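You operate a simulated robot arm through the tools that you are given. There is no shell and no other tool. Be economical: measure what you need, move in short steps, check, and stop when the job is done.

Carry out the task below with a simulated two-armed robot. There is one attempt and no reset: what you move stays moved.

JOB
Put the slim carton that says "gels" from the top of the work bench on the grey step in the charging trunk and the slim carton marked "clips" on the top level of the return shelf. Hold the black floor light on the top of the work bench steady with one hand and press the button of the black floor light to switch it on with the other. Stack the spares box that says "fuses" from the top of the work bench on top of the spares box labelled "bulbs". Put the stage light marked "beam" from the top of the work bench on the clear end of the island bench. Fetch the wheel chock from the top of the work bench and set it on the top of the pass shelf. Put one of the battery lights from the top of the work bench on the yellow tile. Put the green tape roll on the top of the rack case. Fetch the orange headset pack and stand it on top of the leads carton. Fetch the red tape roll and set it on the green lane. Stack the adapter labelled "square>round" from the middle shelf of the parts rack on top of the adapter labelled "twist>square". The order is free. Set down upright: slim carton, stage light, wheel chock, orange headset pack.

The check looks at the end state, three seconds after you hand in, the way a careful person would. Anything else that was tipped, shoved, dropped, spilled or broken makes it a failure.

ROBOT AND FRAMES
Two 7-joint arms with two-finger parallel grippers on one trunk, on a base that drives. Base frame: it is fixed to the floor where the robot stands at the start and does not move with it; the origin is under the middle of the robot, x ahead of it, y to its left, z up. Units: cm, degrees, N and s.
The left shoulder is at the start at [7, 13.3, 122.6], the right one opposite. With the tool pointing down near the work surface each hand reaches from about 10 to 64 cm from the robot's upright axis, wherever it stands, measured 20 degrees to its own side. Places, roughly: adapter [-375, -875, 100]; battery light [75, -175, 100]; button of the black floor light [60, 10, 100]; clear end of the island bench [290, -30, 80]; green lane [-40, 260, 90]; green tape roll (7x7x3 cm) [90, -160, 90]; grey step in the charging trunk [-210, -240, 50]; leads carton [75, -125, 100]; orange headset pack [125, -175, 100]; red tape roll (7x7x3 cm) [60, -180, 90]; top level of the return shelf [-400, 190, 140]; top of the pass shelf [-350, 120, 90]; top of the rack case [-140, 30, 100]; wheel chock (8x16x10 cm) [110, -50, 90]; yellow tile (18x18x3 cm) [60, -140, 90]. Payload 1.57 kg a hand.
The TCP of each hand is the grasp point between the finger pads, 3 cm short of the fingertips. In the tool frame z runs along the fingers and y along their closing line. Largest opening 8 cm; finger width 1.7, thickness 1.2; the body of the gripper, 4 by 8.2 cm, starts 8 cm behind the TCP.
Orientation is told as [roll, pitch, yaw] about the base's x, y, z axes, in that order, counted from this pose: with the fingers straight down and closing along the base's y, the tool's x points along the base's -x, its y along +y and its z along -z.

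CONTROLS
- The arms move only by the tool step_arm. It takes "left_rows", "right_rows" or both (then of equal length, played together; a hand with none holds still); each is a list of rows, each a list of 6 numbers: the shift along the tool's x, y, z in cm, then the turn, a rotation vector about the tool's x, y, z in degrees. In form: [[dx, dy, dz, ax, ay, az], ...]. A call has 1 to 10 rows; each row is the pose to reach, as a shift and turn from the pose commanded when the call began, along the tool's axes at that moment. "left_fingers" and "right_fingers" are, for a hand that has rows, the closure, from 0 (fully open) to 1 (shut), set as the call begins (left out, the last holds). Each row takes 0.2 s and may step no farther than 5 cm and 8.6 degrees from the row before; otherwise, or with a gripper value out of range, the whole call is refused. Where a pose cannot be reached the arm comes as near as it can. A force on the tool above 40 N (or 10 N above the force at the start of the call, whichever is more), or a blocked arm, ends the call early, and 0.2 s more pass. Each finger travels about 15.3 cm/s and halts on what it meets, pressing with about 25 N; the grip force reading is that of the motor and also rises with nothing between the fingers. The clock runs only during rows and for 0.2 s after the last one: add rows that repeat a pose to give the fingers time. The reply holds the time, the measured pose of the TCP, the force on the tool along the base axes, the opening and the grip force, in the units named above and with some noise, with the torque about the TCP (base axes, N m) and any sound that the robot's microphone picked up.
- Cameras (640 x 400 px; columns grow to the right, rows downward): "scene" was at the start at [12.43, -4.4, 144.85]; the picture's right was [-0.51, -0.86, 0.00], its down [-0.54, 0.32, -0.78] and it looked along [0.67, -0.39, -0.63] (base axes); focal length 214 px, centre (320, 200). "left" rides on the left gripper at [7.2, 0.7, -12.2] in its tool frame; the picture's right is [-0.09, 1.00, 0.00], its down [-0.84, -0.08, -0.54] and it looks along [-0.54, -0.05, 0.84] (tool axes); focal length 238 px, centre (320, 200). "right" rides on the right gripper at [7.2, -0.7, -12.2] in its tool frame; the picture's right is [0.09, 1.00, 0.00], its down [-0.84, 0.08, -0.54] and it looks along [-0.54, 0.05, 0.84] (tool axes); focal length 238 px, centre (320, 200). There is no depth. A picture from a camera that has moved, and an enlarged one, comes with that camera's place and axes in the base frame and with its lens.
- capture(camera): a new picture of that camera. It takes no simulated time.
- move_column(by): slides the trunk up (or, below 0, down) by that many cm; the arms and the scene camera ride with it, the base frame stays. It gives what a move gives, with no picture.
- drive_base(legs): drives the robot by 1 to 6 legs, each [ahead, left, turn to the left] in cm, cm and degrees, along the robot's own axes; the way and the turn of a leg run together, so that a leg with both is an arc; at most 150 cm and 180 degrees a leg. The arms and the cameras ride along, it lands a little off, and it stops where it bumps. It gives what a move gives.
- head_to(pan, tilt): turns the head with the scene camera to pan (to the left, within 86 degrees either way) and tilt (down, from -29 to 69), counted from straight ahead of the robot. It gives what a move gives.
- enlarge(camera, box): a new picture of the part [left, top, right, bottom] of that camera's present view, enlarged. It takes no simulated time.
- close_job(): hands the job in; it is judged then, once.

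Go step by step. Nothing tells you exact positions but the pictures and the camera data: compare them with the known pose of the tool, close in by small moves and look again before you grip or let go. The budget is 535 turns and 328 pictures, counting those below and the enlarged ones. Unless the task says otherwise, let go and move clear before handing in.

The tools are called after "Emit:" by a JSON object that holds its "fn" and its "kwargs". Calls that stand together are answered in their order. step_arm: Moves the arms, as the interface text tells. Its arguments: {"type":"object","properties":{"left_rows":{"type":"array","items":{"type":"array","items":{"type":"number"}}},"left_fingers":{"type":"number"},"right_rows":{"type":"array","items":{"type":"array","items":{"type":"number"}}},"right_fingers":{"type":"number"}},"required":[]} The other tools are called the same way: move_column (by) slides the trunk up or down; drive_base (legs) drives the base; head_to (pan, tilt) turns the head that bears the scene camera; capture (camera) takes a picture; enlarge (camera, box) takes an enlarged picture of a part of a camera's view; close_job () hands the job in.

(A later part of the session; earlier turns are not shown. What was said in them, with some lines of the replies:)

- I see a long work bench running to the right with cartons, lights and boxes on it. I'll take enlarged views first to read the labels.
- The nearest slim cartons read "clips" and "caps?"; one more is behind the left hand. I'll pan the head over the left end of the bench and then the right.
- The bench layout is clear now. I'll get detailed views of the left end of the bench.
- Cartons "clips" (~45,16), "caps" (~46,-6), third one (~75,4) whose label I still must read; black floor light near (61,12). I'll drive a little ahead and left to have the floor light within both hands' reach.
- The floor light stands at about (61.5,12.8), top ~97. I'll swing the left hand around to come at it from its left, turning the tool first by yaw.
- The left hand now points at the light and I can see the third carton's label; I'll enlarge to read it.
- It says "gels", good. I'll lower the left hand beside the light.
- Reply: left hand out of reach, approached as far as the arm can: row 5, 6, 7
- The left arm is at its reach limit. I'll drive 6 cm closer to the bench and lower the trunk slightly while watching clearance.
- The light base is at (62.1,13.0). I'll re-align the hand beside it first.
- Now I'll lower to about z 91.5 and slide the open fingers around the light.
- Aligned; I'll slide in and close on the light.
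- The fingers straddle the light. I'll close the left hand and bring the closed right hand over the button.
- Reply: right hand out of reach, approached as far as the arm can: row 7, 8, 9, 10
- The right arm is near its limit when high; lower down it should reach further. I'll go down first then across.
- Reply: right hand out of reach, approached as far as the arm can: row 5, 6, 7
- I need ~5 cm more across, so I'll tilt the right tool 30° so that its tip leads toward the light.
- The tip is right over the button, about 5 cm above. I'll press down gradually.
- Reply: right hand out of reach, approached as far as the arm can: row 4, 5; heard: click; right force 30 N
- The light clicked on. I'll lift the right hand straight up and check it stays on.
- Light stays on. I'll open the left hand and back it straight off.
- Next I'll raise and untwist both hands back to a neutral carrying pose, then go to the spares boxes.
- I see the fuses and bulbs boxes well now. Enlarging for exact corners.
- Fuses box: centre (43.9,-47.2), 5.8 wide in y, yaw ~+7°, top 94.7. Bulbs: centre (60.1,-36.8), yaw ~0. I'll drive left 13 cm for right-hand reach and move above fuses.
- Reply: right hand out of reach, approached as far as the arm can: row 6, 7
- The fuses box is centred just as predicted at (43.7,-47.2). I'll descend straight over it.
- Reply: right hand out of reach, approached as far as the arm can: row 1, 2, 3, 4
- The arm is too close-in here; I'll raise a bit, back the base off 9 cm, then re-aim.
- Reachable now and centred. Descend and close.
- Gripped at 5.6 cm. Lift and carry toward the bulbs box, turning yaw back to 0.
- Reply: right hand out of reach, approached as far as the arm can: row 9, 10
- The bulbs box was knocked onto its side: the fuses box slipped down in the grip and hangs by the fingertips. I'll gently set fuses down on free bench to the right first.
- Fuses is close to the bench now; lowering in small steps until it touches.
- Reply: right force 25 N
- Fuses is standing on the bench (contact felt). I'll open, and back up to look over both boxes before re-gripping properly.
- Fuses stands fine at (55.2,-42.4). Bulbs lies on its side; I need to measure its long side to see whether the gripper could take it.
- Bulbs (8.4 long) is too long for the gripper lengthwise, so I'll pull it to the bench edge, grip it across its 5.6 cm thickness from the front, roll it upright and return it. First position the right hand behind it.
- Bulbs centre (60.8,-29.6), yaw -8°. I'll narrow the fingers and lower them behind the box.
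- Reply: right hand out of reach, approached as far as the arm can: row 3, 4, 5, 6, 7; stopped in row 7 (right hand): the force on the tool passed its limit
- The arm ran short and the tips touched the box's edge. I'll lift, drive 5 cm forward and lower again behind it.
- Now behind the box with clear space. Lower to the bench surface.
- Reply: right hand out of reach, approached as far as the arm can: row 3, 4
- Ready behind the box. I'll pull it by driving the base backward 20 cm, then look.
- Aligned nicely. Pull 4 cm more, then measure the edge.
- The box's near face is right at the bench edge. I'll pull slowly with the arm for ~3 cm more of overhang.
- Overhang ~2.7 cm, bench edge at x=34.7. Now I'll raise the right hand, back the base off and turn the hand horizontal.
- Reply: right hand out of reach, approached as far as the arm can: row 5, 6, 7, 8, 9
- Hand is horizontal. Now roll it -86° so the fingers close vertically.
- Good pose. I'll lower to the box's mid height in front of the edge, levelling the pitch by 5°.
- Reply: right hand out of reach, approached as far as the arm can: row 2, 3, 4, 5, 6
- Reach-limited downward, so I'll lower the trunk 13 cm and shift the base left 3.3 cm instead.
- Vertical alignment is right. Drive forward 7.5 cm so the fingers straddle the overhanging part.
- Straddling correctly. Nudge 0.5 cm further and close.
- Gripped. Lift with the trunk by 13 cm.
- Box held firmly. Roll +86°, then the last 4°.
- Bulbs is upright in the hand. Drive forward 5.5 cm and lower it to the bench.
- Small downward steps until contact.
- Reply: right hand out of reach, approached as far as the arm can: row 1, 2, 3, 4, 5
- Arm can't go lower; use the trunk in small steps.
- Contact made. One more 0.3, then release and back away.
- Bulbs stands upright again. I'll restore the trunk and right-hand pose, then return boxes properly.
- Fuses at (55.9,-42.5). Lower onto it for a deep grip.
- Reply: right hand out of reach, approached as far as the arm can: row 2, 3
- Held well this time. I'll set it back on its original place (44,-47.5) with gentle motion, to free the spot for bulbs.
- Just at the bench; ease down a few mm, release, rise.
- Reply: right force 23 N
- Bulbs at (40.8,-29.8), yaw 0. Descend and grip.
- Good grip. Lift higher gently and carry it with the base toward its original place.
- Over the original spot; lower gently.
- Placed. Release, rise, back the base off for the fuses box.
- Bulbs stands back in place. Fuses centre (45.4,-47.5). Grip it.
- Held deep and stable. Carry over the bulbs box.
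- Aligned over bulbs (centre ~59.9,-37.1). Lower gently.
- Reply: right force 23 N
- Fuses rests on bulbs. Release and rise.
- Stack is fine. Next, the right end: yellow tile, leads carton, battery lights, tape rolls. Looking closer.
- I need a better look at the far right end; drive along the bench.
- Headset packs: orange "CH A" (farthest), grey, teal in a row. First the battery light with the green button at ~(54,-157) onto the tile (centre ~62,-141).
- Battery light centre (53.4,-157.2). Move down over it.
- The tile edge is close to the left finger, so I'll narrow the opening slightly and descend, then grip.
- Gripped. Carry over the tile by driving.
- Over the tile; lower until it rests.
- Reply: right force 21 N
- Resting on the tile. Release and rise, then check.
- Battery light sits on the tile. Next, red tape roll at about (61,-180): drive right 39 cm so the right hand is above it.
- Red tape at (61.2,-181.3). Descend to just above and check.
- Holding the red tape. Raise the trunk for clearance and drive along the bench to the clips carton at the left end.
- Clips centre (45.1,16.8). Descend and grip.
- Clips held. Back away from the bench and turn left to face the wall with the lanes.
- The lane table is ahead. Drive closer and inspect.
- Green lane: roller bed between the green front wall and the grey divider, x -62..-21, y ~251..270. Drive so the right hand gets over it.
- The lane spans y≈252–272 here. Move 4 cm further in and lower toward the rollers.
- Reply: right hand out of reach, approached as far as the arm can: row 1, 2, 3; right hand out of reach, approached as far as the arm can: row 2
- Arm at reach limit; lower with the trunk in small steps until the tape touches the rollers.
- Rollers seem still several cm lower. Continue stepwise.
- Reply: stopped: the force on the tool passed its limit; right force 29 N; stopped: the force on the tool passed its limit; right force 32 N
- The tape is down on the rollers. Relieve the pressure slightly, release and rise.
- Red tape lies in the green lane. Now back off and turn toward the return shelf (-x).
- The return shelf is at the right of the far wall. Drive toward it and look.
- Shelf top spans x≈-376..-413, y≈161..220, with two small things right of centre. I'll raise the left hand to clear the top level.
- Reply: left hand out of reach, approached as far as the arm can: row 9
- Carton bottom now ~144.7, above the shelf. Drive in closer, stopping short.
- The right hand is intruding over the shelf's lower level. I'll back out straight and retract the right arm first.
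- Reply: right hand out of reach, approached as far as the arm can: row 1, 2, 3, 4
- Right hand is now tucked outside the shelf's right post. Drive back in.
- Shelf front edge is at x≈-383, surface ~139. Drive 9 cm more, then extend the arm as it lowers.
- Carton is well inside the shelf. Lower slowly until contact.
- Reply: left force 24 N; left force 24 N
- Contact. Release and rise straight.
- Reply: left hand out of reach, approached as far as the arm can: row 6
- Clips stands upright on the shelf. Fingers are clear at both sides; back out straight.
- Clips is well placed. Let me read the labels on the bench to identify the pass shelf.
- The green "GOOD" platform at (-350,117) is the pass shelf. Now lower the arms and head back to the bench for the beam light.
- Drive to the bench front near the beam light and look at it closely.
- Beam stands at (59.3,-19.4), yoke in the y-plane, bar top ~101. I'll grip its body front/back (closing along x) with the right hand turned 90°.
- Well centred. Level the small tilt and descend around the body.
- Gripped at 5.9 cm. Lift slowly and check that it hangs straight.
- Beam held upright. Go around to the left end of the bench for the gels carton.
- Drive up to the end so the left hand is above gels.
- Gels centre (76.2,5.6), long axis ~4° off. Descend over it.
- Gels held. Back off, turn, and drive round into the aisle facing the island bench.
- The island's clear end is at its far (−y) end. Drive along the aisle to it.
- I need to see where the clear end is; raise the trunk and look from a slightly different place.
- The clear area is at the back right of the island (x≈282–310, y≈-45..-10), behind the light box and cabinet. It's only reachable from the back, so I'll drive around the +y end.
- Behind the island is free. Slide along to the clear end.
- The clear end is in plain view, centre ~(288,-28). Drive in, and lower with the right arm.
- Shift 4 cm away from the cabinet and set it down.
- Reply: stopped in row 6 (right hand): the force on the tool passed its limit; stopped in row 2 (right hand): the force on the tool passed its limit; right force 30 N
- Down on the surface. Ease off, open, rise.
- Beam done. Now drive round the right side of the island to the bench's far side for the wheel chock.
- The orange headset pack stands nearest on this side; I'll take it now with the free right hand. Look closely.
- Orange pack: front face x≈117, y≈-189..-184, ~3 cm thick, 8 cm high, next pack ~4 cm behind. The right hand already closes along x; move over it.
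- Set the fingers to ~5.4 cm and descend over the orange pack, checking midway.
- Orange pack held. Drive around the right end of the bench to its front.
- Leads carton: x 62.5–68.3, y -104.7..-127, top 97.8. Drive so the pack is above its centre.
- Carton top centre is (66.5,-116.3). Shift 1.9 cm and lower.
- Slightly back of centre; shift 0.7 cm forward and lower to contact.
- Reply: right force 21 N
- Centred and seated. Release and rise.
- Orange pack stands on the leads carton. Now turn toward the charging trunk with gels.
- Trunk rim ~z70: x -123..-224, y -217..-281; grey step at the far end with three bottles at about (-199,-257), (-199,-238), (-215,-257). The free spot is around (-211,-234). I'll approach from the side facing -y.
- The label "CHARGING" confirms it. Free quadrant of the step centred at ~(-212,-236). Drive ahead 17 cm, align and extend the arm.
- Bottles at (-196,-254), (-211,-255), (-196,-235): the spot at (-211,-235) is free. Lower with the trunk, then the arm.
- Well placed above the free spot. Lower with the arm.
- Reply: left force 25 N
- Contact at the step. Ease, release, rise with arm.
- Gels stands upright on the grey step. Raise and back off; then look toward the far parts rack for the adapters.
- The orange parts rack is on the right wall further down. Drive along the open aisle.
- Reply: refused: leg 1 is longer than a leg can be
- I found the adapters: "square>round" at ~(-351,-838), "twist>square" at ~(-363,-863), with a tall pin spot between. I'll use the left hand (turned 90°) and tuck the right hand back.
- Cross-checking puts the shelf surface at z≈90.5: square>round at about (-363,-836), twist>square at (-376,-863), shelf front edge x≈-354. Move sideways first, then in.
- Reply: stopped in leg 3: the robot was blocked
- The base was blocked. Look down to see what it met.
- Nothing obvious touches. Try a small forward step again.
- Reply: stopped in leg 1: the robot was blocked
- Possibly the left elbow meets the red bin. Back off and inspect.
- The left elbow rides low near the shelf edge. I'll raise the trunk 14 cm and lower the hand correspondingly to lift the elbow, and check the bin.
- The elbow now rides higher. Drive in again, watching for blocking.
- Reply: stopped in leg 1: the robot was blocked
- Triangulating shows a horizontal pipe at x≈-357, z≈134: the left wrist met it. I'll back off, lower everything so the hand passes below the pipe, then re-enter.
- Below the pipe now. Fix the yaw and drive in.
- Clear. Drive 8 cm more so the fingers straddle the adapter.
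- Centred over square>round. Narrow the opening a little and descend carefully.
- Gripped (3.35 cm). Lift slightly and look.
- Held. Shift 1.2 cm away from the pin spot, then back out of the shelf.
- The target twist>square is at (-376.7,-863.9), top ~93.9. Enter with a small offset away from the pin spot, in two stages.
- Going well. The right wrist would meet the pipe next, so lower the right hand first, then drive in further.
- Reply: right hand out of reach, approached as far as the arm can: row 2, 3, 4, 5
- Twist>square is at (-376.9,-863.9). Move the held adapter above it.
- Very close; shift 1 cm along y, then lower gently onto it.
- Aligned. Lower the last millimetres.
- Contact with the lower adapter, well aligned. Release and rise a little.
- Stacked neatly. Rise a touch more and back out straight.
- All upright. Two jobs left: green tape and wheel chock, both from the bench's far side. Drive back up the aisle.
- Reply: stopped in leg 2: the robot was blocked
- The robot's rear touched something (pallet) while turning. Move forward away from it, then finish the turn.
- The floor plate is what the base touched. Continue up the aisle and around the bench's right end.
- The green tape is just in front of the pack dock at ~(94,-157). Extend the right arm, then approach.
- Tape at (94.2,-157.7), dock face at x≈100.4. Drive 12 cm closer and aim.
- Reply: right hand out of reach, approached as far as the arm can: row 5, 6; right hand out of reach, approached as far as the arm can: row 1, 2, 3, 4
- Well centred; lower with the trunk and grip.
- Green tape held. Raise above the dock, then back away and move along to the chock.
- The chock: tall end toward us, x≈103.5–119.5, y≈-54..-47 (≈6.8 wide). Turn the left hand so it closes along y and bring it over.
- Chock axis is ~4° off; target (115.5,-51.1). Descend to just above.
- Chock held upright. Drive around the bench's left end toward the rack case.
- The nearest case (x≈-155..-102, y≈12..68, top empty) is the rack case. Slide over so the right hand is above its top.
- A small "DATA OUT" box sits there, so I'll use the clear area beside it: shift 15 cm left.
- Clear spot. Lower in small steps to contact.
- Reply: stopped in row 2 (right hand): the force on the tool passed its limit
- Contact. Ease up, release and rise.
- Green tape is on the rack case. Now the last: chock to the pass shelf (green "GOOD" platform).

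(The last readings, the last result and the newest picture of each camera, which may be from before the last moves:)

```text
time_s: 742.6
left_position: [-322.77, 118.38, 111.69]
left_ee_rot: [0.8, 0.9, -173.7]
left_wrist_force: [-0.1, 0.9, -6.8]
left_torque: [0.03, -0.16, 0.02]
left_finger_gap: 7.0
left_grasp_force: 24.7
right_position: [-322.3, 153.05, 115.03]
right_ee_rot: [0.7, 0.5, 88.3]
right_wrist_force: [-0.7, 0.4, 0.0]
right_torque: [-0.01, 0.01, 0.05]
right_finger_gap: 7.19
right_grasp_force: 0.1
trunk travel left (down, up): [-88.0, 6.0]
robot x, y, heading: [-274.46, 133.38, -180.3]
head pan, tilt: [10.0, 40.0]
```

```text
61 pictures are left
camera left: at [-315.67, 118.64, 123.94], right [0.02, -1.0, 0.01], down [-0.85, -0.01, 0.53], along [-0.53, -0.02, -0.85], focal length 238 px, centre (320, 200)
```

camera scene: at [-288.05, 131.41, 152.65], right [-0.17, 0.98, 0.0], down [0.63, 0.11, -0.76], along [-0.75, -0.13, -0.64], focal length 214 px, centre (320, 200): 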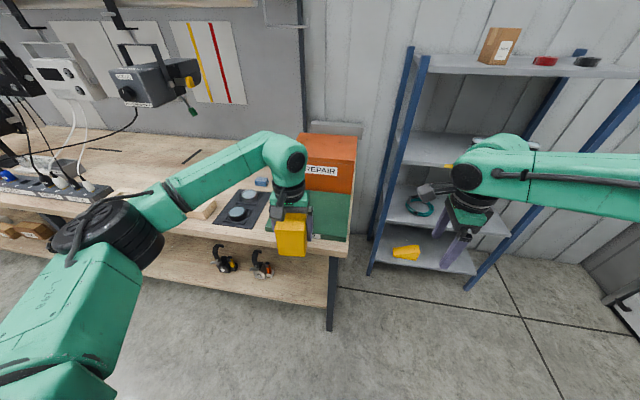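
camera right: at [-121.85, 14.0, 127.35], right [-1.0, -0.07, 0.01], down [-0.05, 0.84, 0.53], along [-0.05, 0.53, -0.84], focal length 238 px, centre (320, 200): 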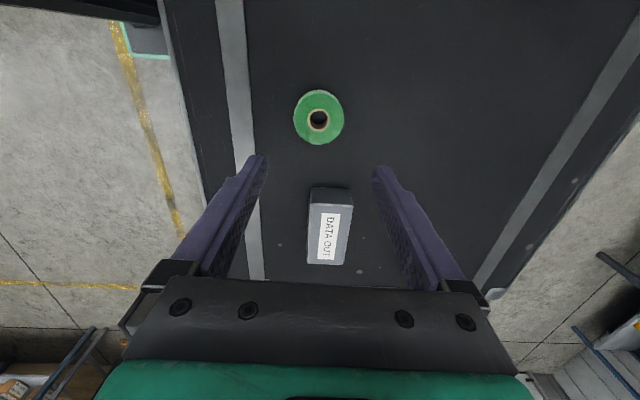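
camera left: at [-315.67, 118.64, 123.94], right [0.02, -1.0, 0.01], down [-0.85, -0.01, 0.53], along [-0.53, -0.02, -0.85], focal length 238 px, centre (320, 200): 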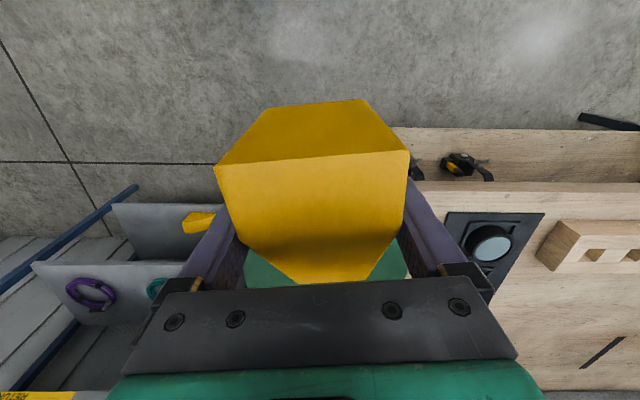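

The green platform spans x≈-340..-364.5, y≈101.5..132. Drive forward 25 cm so the chock is above its middle.

Emit:
{"fn": "drive_base", "kwargs": {"legs": [[25, 0.5, 0]]}}

Emit:
{"fn": "capture", "kwargs": {"camera": "left"}}

Emit:
{"fn": "capture", "kwargs": {"camera": "scene"}}

```text
time_s: 744.4
left_position: [-347.38, 118.07, 111.91]
left_ee_rot: [0.7, 0.7, -173.7]
left_wrist_force: [0.7, 0.2, -7.3]
left_torque: [0.03, -0.15, -0.01]
left_finger_gap: 6.99
left_grasp_force: 24.7
right_position: [-347.06, 152.52, 115.24]
right_ee_rot: [0.8, 0.6, 88.3]
right_wrist_force: [-0.1, -0.6, -1.2]
right_torque: [0.01, 0.02, 0.0]
right_finger_gap: 7.17
right_grasp_force: 0.1
trunk travel left (down, up): [-88.0, 6.0]
robot x, y, heading: [-299.42, 132.36, -180.0]
head pan, tilt: [10.0, 40.0]
```

```text
60 pictures are left
camera left: at [-340.32, 118.15, 124.08], right [0.02, -1.0, 0.01], down [-0.85, -0.01, 0.53], along [-0.53, -0.02, -0.85], focal length 238 px, centre (320, 200)
```

left: 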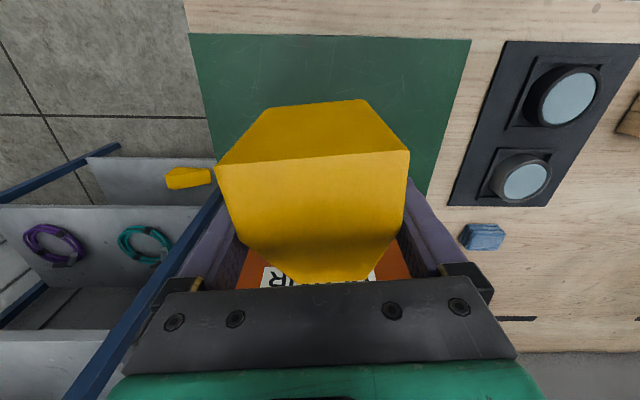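

```text
59 pictures are left
camera scene: at [-312.62, 130.9, 152.7], right [-0.17, 0.98, 0.0], down [0.63, 0.11, -0.77], along [-0.76, -0.13, -0.64], focal length 214 px, centre (320, 200)
```

scene: 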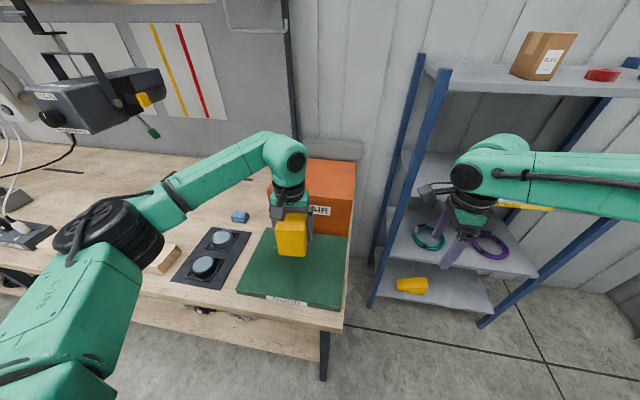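

Positioned over the platform. Lower with the arm.

Emit:
{"fn": "step_arm", "kwargs": {"left_rows": [[0, 0, 3, 0, 0, 0], [0, 0, 6, 0, 0, 0], [0, 0, 9, 0, 0, 0], [0, 0, 11.5, 0, 0, 0]]}}

Emit:
{"fn": "enlarge", "kwargs": {"camera": "scene", "box": [220, 180, 380, 310]}}

```text
time_s: 745.4
left_position: [-347.92, 117.91, 100.14]
left_ee_rot: [0.6, 0.9, -173.7]
left_wrist_force: [-0.6, 0.0, -7.6]
left_torque: [0.0, -0.14, -0.01]
left_finger_gap: 6.98
left_grasp_force: 25.3
right_position: [-347.36, 152.49, 114.95]
right_ee_rot: [0.6, 0.6, 88.3]
right_wrist_force: [-0.1, -0.3, 0.8]
right_torque: [0.01, 0.0, 0.0]
right_finger_gap: 7.2
right_grasp_force: 0.1
trunk travel left (down, up): [-88.0, 6.0]
robot x, y, heading: [-299.64, 132.4, -179.9]
head pan, tilt: [10.0, 40.0]
```

```text
3.08 times, centred on (300, 245) of scene
camera zoom: at [-313.09, 130.87, 152.65], right [-0.17, 0.98, 0.0], down [0.63, 0.11, -0.76], along [-0.75, -0.13, -0.64], focal length 660 px, centre (382, 62)
```

zoom: 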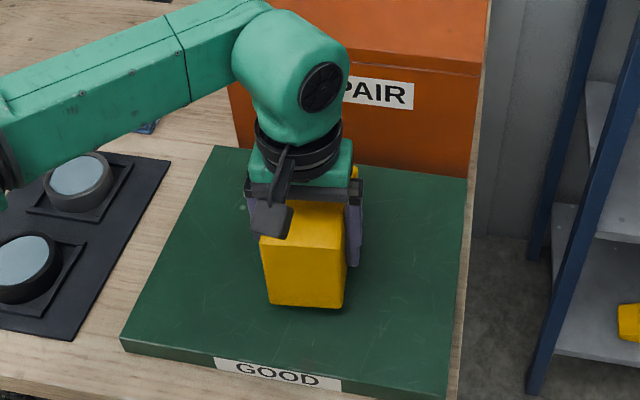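

Emit:
{"fn": "step_arm", "kwargs": {"left_rows": [[0, 0, 1, 0, 0, 0], [0, 0, 2, 0, 0, 0], [0, 0, 3, 0, 0, 0]]}}

Emit:
{"fn": "step_arm", "kwargs": {"left_rows": [[0, 0, 0.5, 0, 0, 0], [0, 0, 1, 0, 0, 0], [0, 0, 1.5, 0, 0, 0]]}}

```text
time_s: 746.2
left_position: [-347.59, 117.86, 97.68]
left_ee_rot: [0.4, 0.3, -173.6]
left_wrist_force: [-6.7, -8.1, 26.1]
left_torque: [0.97, -1.02, -0.03]
left_finger_gap: 7.02
left_grasp_force: 25.2
right_position: [-346.98, 152.46, 115.23]
right_ee_rot: [0.7, 0.6, 88.3]
right_wrist_force: [-0.7, -0.3, -0.4]
right_torque: [0.04, -0.02, 0.0]
right_finger_gap: 7.18
right_grasp_force: 0.1
trunk travel left (down, up): [-88.0, 6.0]
robot x, y, heading: [-299.54, 132.09, -179.7]
head pan, tilt: [10.0, 40.0]
```

```text
time_s: 747.0
left_position: [-347.12, 117.84, 96.1]
left_ee_rot: [0.6, 0.4, -173.7]
left_wrist_force: [-1.9, -9.2, 36.4]
left_torque: [1.23, 0.31, 0.24]
left_finger_gap: 7.01
left_grasp_force: 24.7
right_position: [-346.76, 152.46, 115.24]
right_ee_rot: [0.9, 0.5, 88.3]
right_wrist_force: [-1.6, -0.2, 0.9]
right_torque: [0.0, -0.01, -0.04]
right_finger_gap: 7.19
right_grasp_force: 0.1
trunk travel left (down, up): [-88.0, 6.0]
robot x, y, heading: [-299.44, 132.24, -179.7]
head pan, tilt: [10.0, 40.0]
```

Chock rests on the platform. Ease off, release and rise.

Emit:
{"fn": "step_arm", "kwargs": {"left_rows": [[0, 0, -0.5, 0, 0, 0], [0, 0, -0.5, 0, 0, 0]]}}

Emit:
{"fn": "step_arm", "kwargs": {"left_rows": [[0, 0, 0, 0, 0, 0], [0, 0, 0, 0, 0, 0], [0, 0, 0, 0, 0, 0], [0, 0, -3, 0, 0, 0], [0, 0, -7, 0, 0, 0], [0, 0, -11, 0, 0, 0], [0, 0, -15, 0, 0, 0]], "left_fingers": 0}}

Emit:
{"fn": "capture", "kwargs": {"camera": "left"}}

Emit:
{"fn": "enlarge", "kwargs": {"camera": "scene", "box": [220, 180, 380, 310]}}

```text
time_s: 747.6
left_position: [-347.2, 117.91, 96.19]
left_ee_rot: [0.9, 0.9, -173.9]
left_wrist_force: [1.4, -1.5, 2.8]
left_torque: [0.2, 1.19, 0.13]
left_finger_gap: 7.0
left_grasp_force: 24.7
right_position: [-347.06, 152.51, 115.16]
right_ee_rot: [0.7, 0.6, 88.3]
right_wrist_force: [0.5, -0.2, 0.6]
right_torque: [-0.02, 0.02, 0.0]
right_finger_gap: 7.21
right_grasp_force: 0.0
trunk travel left (down, up): [-88.0, 6.0]
robot x, y, heading: [-299.37, 132.55, -180.0]
head pan, tilt: [10.0, 40.0]
```

```text
time_s: 749.2
left_position: [-347.67, 118.0, 111.32]
left_ee_rot: [0.8, 0.9, -173.7]
left_wrist_force: [-0.1, -0.3, -0.3]
left_torque: [-0.01, 0.02, 0.04]
left_finger_gap: 7.99
left_grasp_force: 0.0
right_position: [-347.23, 152.67, 115.21]
right_ee_rot: [0.6, 0.6, 88.3]
right_wrist_force: [0.2, -0.6, 1.1]
right_torque: [-0.01, -0.02, -0.03]
right_finger_gap: 7.2
right_grasp_force: 0.1
trunk travel left (down, up): [-88.0, 6.0]
robot x, y, heading: [-299.45, 132.68, -180.3]
head pan, tilt: [10.0, 40.0]
```

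```text
57 pictures are left
camera left: at [-340.57, 118.2, 123.56], right [0.02, -1.0, 0.01], down [-0.85, -0.01, 0.53], along [-0.53, -0.02, -0.85], focal length 238 px, centre (320, 200)
```

left: 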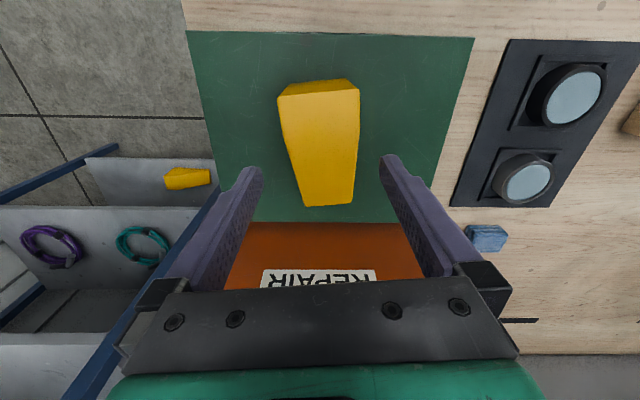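

```text
3.08 times, centred on (300, 245) of scene
camera zoom: at [-312.82, 130.99, 152.67], right [-0.17, 0.98, 0.0], down [0.63, 0.11, -0.77], along [-0.75, -0.13, -0.64], focal length 660 px, centre (382, 62)
```

zoom: 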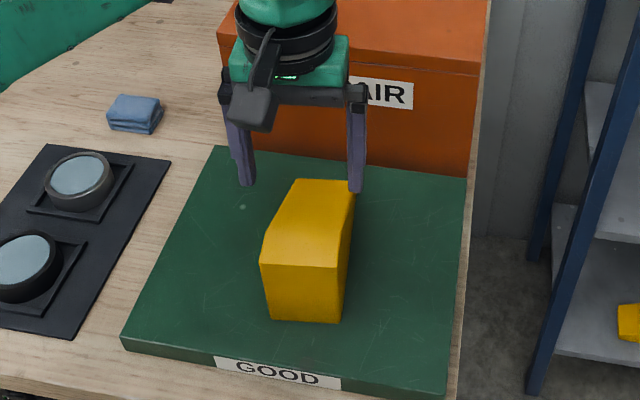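

Chock sits upright on the pass shelf. Back away and do a quick final check of the green lane and bench.

Emit:
{"fn": "drive_base", "kwargs": {"legs": [[-100, 0, 0], [-80, 0, 0], [0, 0, -90]]}}

Emit:
{"fn": "head_to", "kwargs": {"pan": -30, "tilt": 20}}

Emit:
{"fn": "enlarge", "kwargs": {"camera": "scene", "box": [160, 100, 480, 300]}}

Emit:
{"fn": "head_to", "kwargs": {"pan": -85, "tilt": 20}}

Emit:
{"fn": "capture", "kwargs": {"camera": "scene"}}

```text
time_s: 762.1
left_position: [-133.45, 179.89, 111.24]
left_ee_rot: [0.7, 0.8, 97.5]
left_wrist_force: [-0.9, 0.5, 0.5]
left_torque: [0.03, -0.01, -0.02]
left_finger_gap: 8.03
left_grasp_force: 0.2
right_position: [-98.77, 180.13, 115.12]
right_ee_rot: [0.6, 0.4, -0.5]
right_wrist_force: [-0.9, 0.0, -0.2]
right_torque: [0.02, 0.0, 0.03]
right_finger_gap: 7.19
right_grasp_force: 0.1
trunk travel left (down, up): [-88.0, 6.0]
robot x, y, heading: [-117.91, 132.22, 91.4]
head pan, tilt: [10.0, 40.0]
```

```text
time_s: 763.2
left_position: [-133.45, 179.76, 111.23]
left_ee_rot: [0.9, 0.8, 97.4]
left_wrist_force: [0.5, 0.3, -0.2]
left_torque: [-0.03, 0.0, 0.02]
left_finger_gap: 8.02
left_grasp_force: 0.0
right_position: [-98.86, 180.02, 115.18]
right_ee_rot: [0.6, 0.6, -0.6]
right_wrist_force: [0.4, 0.0, -0.1]
right_torque: [0.01, 0.03, 0.02]
right_finger_gap: 7.22
right_grasp_force: 0.1
trunk travel left (down, up): [-88.0, 6.0]
robot x, y, heading: [-117.44, 131.96, 91.2]
head pan, tilt: [-30.0, 20.0]
```

```text
2.00 times, centred on (320, 200) of scene
camera zoom: at [-113.49, 145.05, 155.81], right [0.88, -0.48, 0.0], down [-0.16, -0.3, -0.94], along [0.45, 0.82, -0.34], focal length 429 px, centre (320, 200)
```

zoom: 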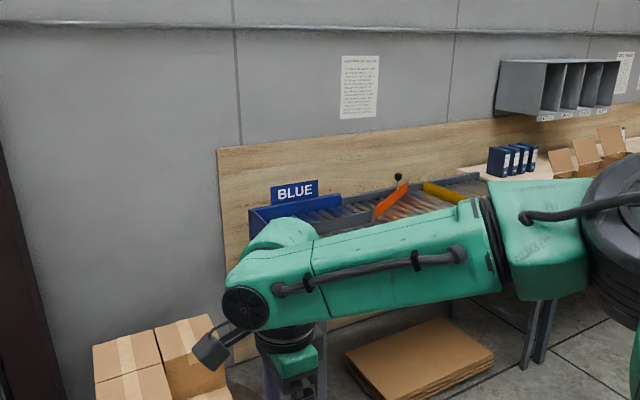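

```text
time_s: 764.5
left_position: [-133.39, 179.85, 111.27]
left_ee_rot: [0.9, 0.9, 97.5]
left_wrist_force: [0.4, 0.0, 0.7]
left_torque: [0.01, 0.01, 0.03]
left_finger_gap: 8.01
left_grasp_force: 0.1
right_position: [-98.78, 180.07, 115.24]
right_ee_rot: [0.7, 0.6, -0.5]
right_wrist_force: [0.6, 0.2, -0.4]
right_torque: [0.01, -0.02, -0.02]
right_finger_gap: 7.2
right_grasp_force: 0.0
trunk travel left (down, up): [-88.0, 6.0]
robot x, y, heading: [-117.69, 131.95, 91.2]
head pan, tilt: [-85.0, 20.0]
```

```text
54 pictures are left
camera scene: at [-108.68, 137.91, 155.81], right [0.11, -0.99, 0.0], down [-0.34, -0.04, -0.94], along [0.93, 0.1, -0.34], focal length 214 px, centre (320, 200)
```

scene: 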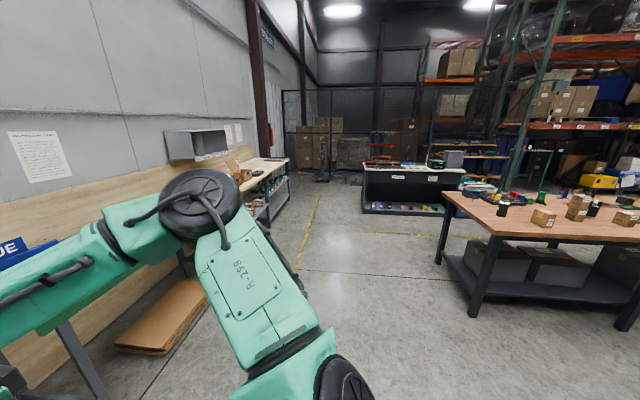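

Emit:
{"fn": "enlarge", "kwargs": {"camera": "scene", "box": [440, 170, 640, 270]}}

Emit:
{"fn": "drive_base", "kwargs": {"legs": [[20, -85, 0]]}}

Emit:
{"fn": "head_to", "kwargs": {"pan": 10, "tilt": 30}}

Emit:
{"fn": "capture", "kwargs": {"camera": "scene"}}

```text
3.20 times, centred on (540, 220) of scene
camera zoom: at [-108.68, 137.91, 155.81], right [0.11, -0.99, 0.0], down [-0.34, -0.04, -0.94], along [0.93, 0.1, -0.34], focal length 686 px, centre (-384, 136)
```

zoom: 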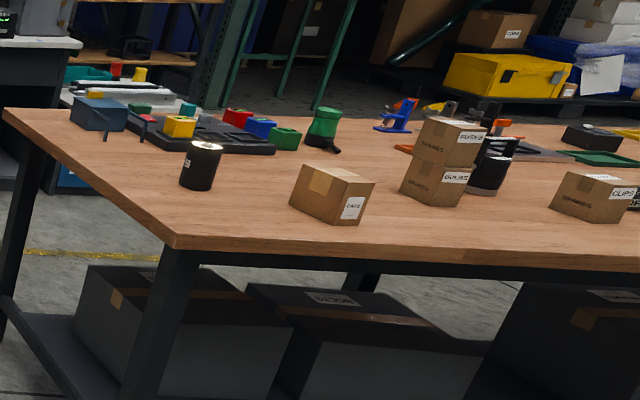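

```text
time_s: 769.1
left_position: [-48.4, 201.52, 111.21]
left_ee_rot: [0.6, 0.7, 97.2]
left_wrist_force: [-0.8, 0.2, 0.5]
left_torque: [-0.02, -0.01, 0.02]
left_finger_gap: 7.99
left_grasp_force: 0.1
right_position: [-13.83, 201.67, 115.15]
right_ee_rot: [0.6, 0.5, -0.7]
right_wrist_force: [-0.4, 0.3, 0.0]
right_torque: [-0.01, -0.04, 0.0]
right_finger_gap: 7.17
right_grasp_force: 0.0
trunk travel left (down, up): [-88.0, 6.0]
robot x, y, heading: [-33.05, 153.72, 90.7]
head pan, tilt: [-85.0, 20.0]
```

```text
time_s: 770.8
left_position: [-48.3, 201.54, 111.23]
left_ee_rot: [0.8, 0.8, 97.1]
left_wrist_force: [-0.3, 0.6, 0.2]
left_torque: [-0.01, 0.02, -0.01]
left_finger_gap: 7.97
left_grasp_force: 0.1
right_position: [-13.91, 201.58, 115.0]
right_ee_rot: [0.6, 0.7, -0.8]
right_wrist_force: [-0.6, 0.7, -0.4]
right_torque: [0.01, -0.01, -0.02]
right_finger_gap: 7.2
right_grasp_force: 0.0
trunk travel left (down, up): [-88.0, 6.0]
robot x, y, heading: [-33.2, 153.72, 90.9]
head pan, tilt: [10.0, 30.0]
```

```text
52 pictures are left
camera scene: at [-34.92, 167.38, 154.21], right [0.98, 0.19, 0.0], down [0.09, -0.49, -0.87], along [-0.16, 0.85, -0.5], focal length 214 px, centre (320, 200)
```

scene: 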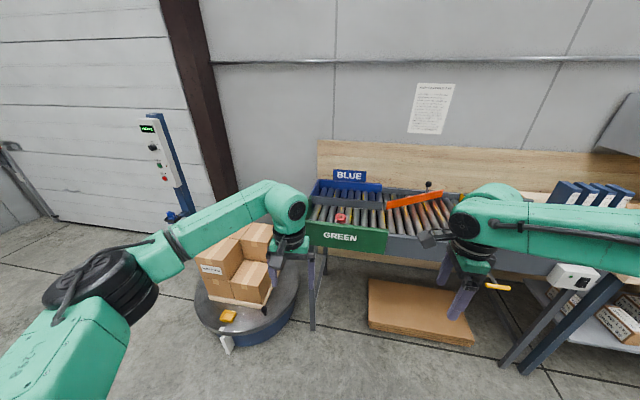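

Red tape lies in the green lane, the fuses/bulbs stack is upright and the floor light is lit. Everything is in place and both hands are empty and clear, so I'm handing in.

Emit:
{"fn": "close_job", "kwargs": {}}

```text
The job is handed in.
```

I finished all the placements, stacks and the floor light and handed the job in; I have no verdict back yet.

While carrying "fuses" I tipped the "bulbs" box over. I stood it back up close to its old spot (by my measurements) and stacked "fuses" on it.

The base and one wrist also bumped things: a pipe on the parts rack and a floor plate. I saw no damage, but did not check closely whether either one moved.
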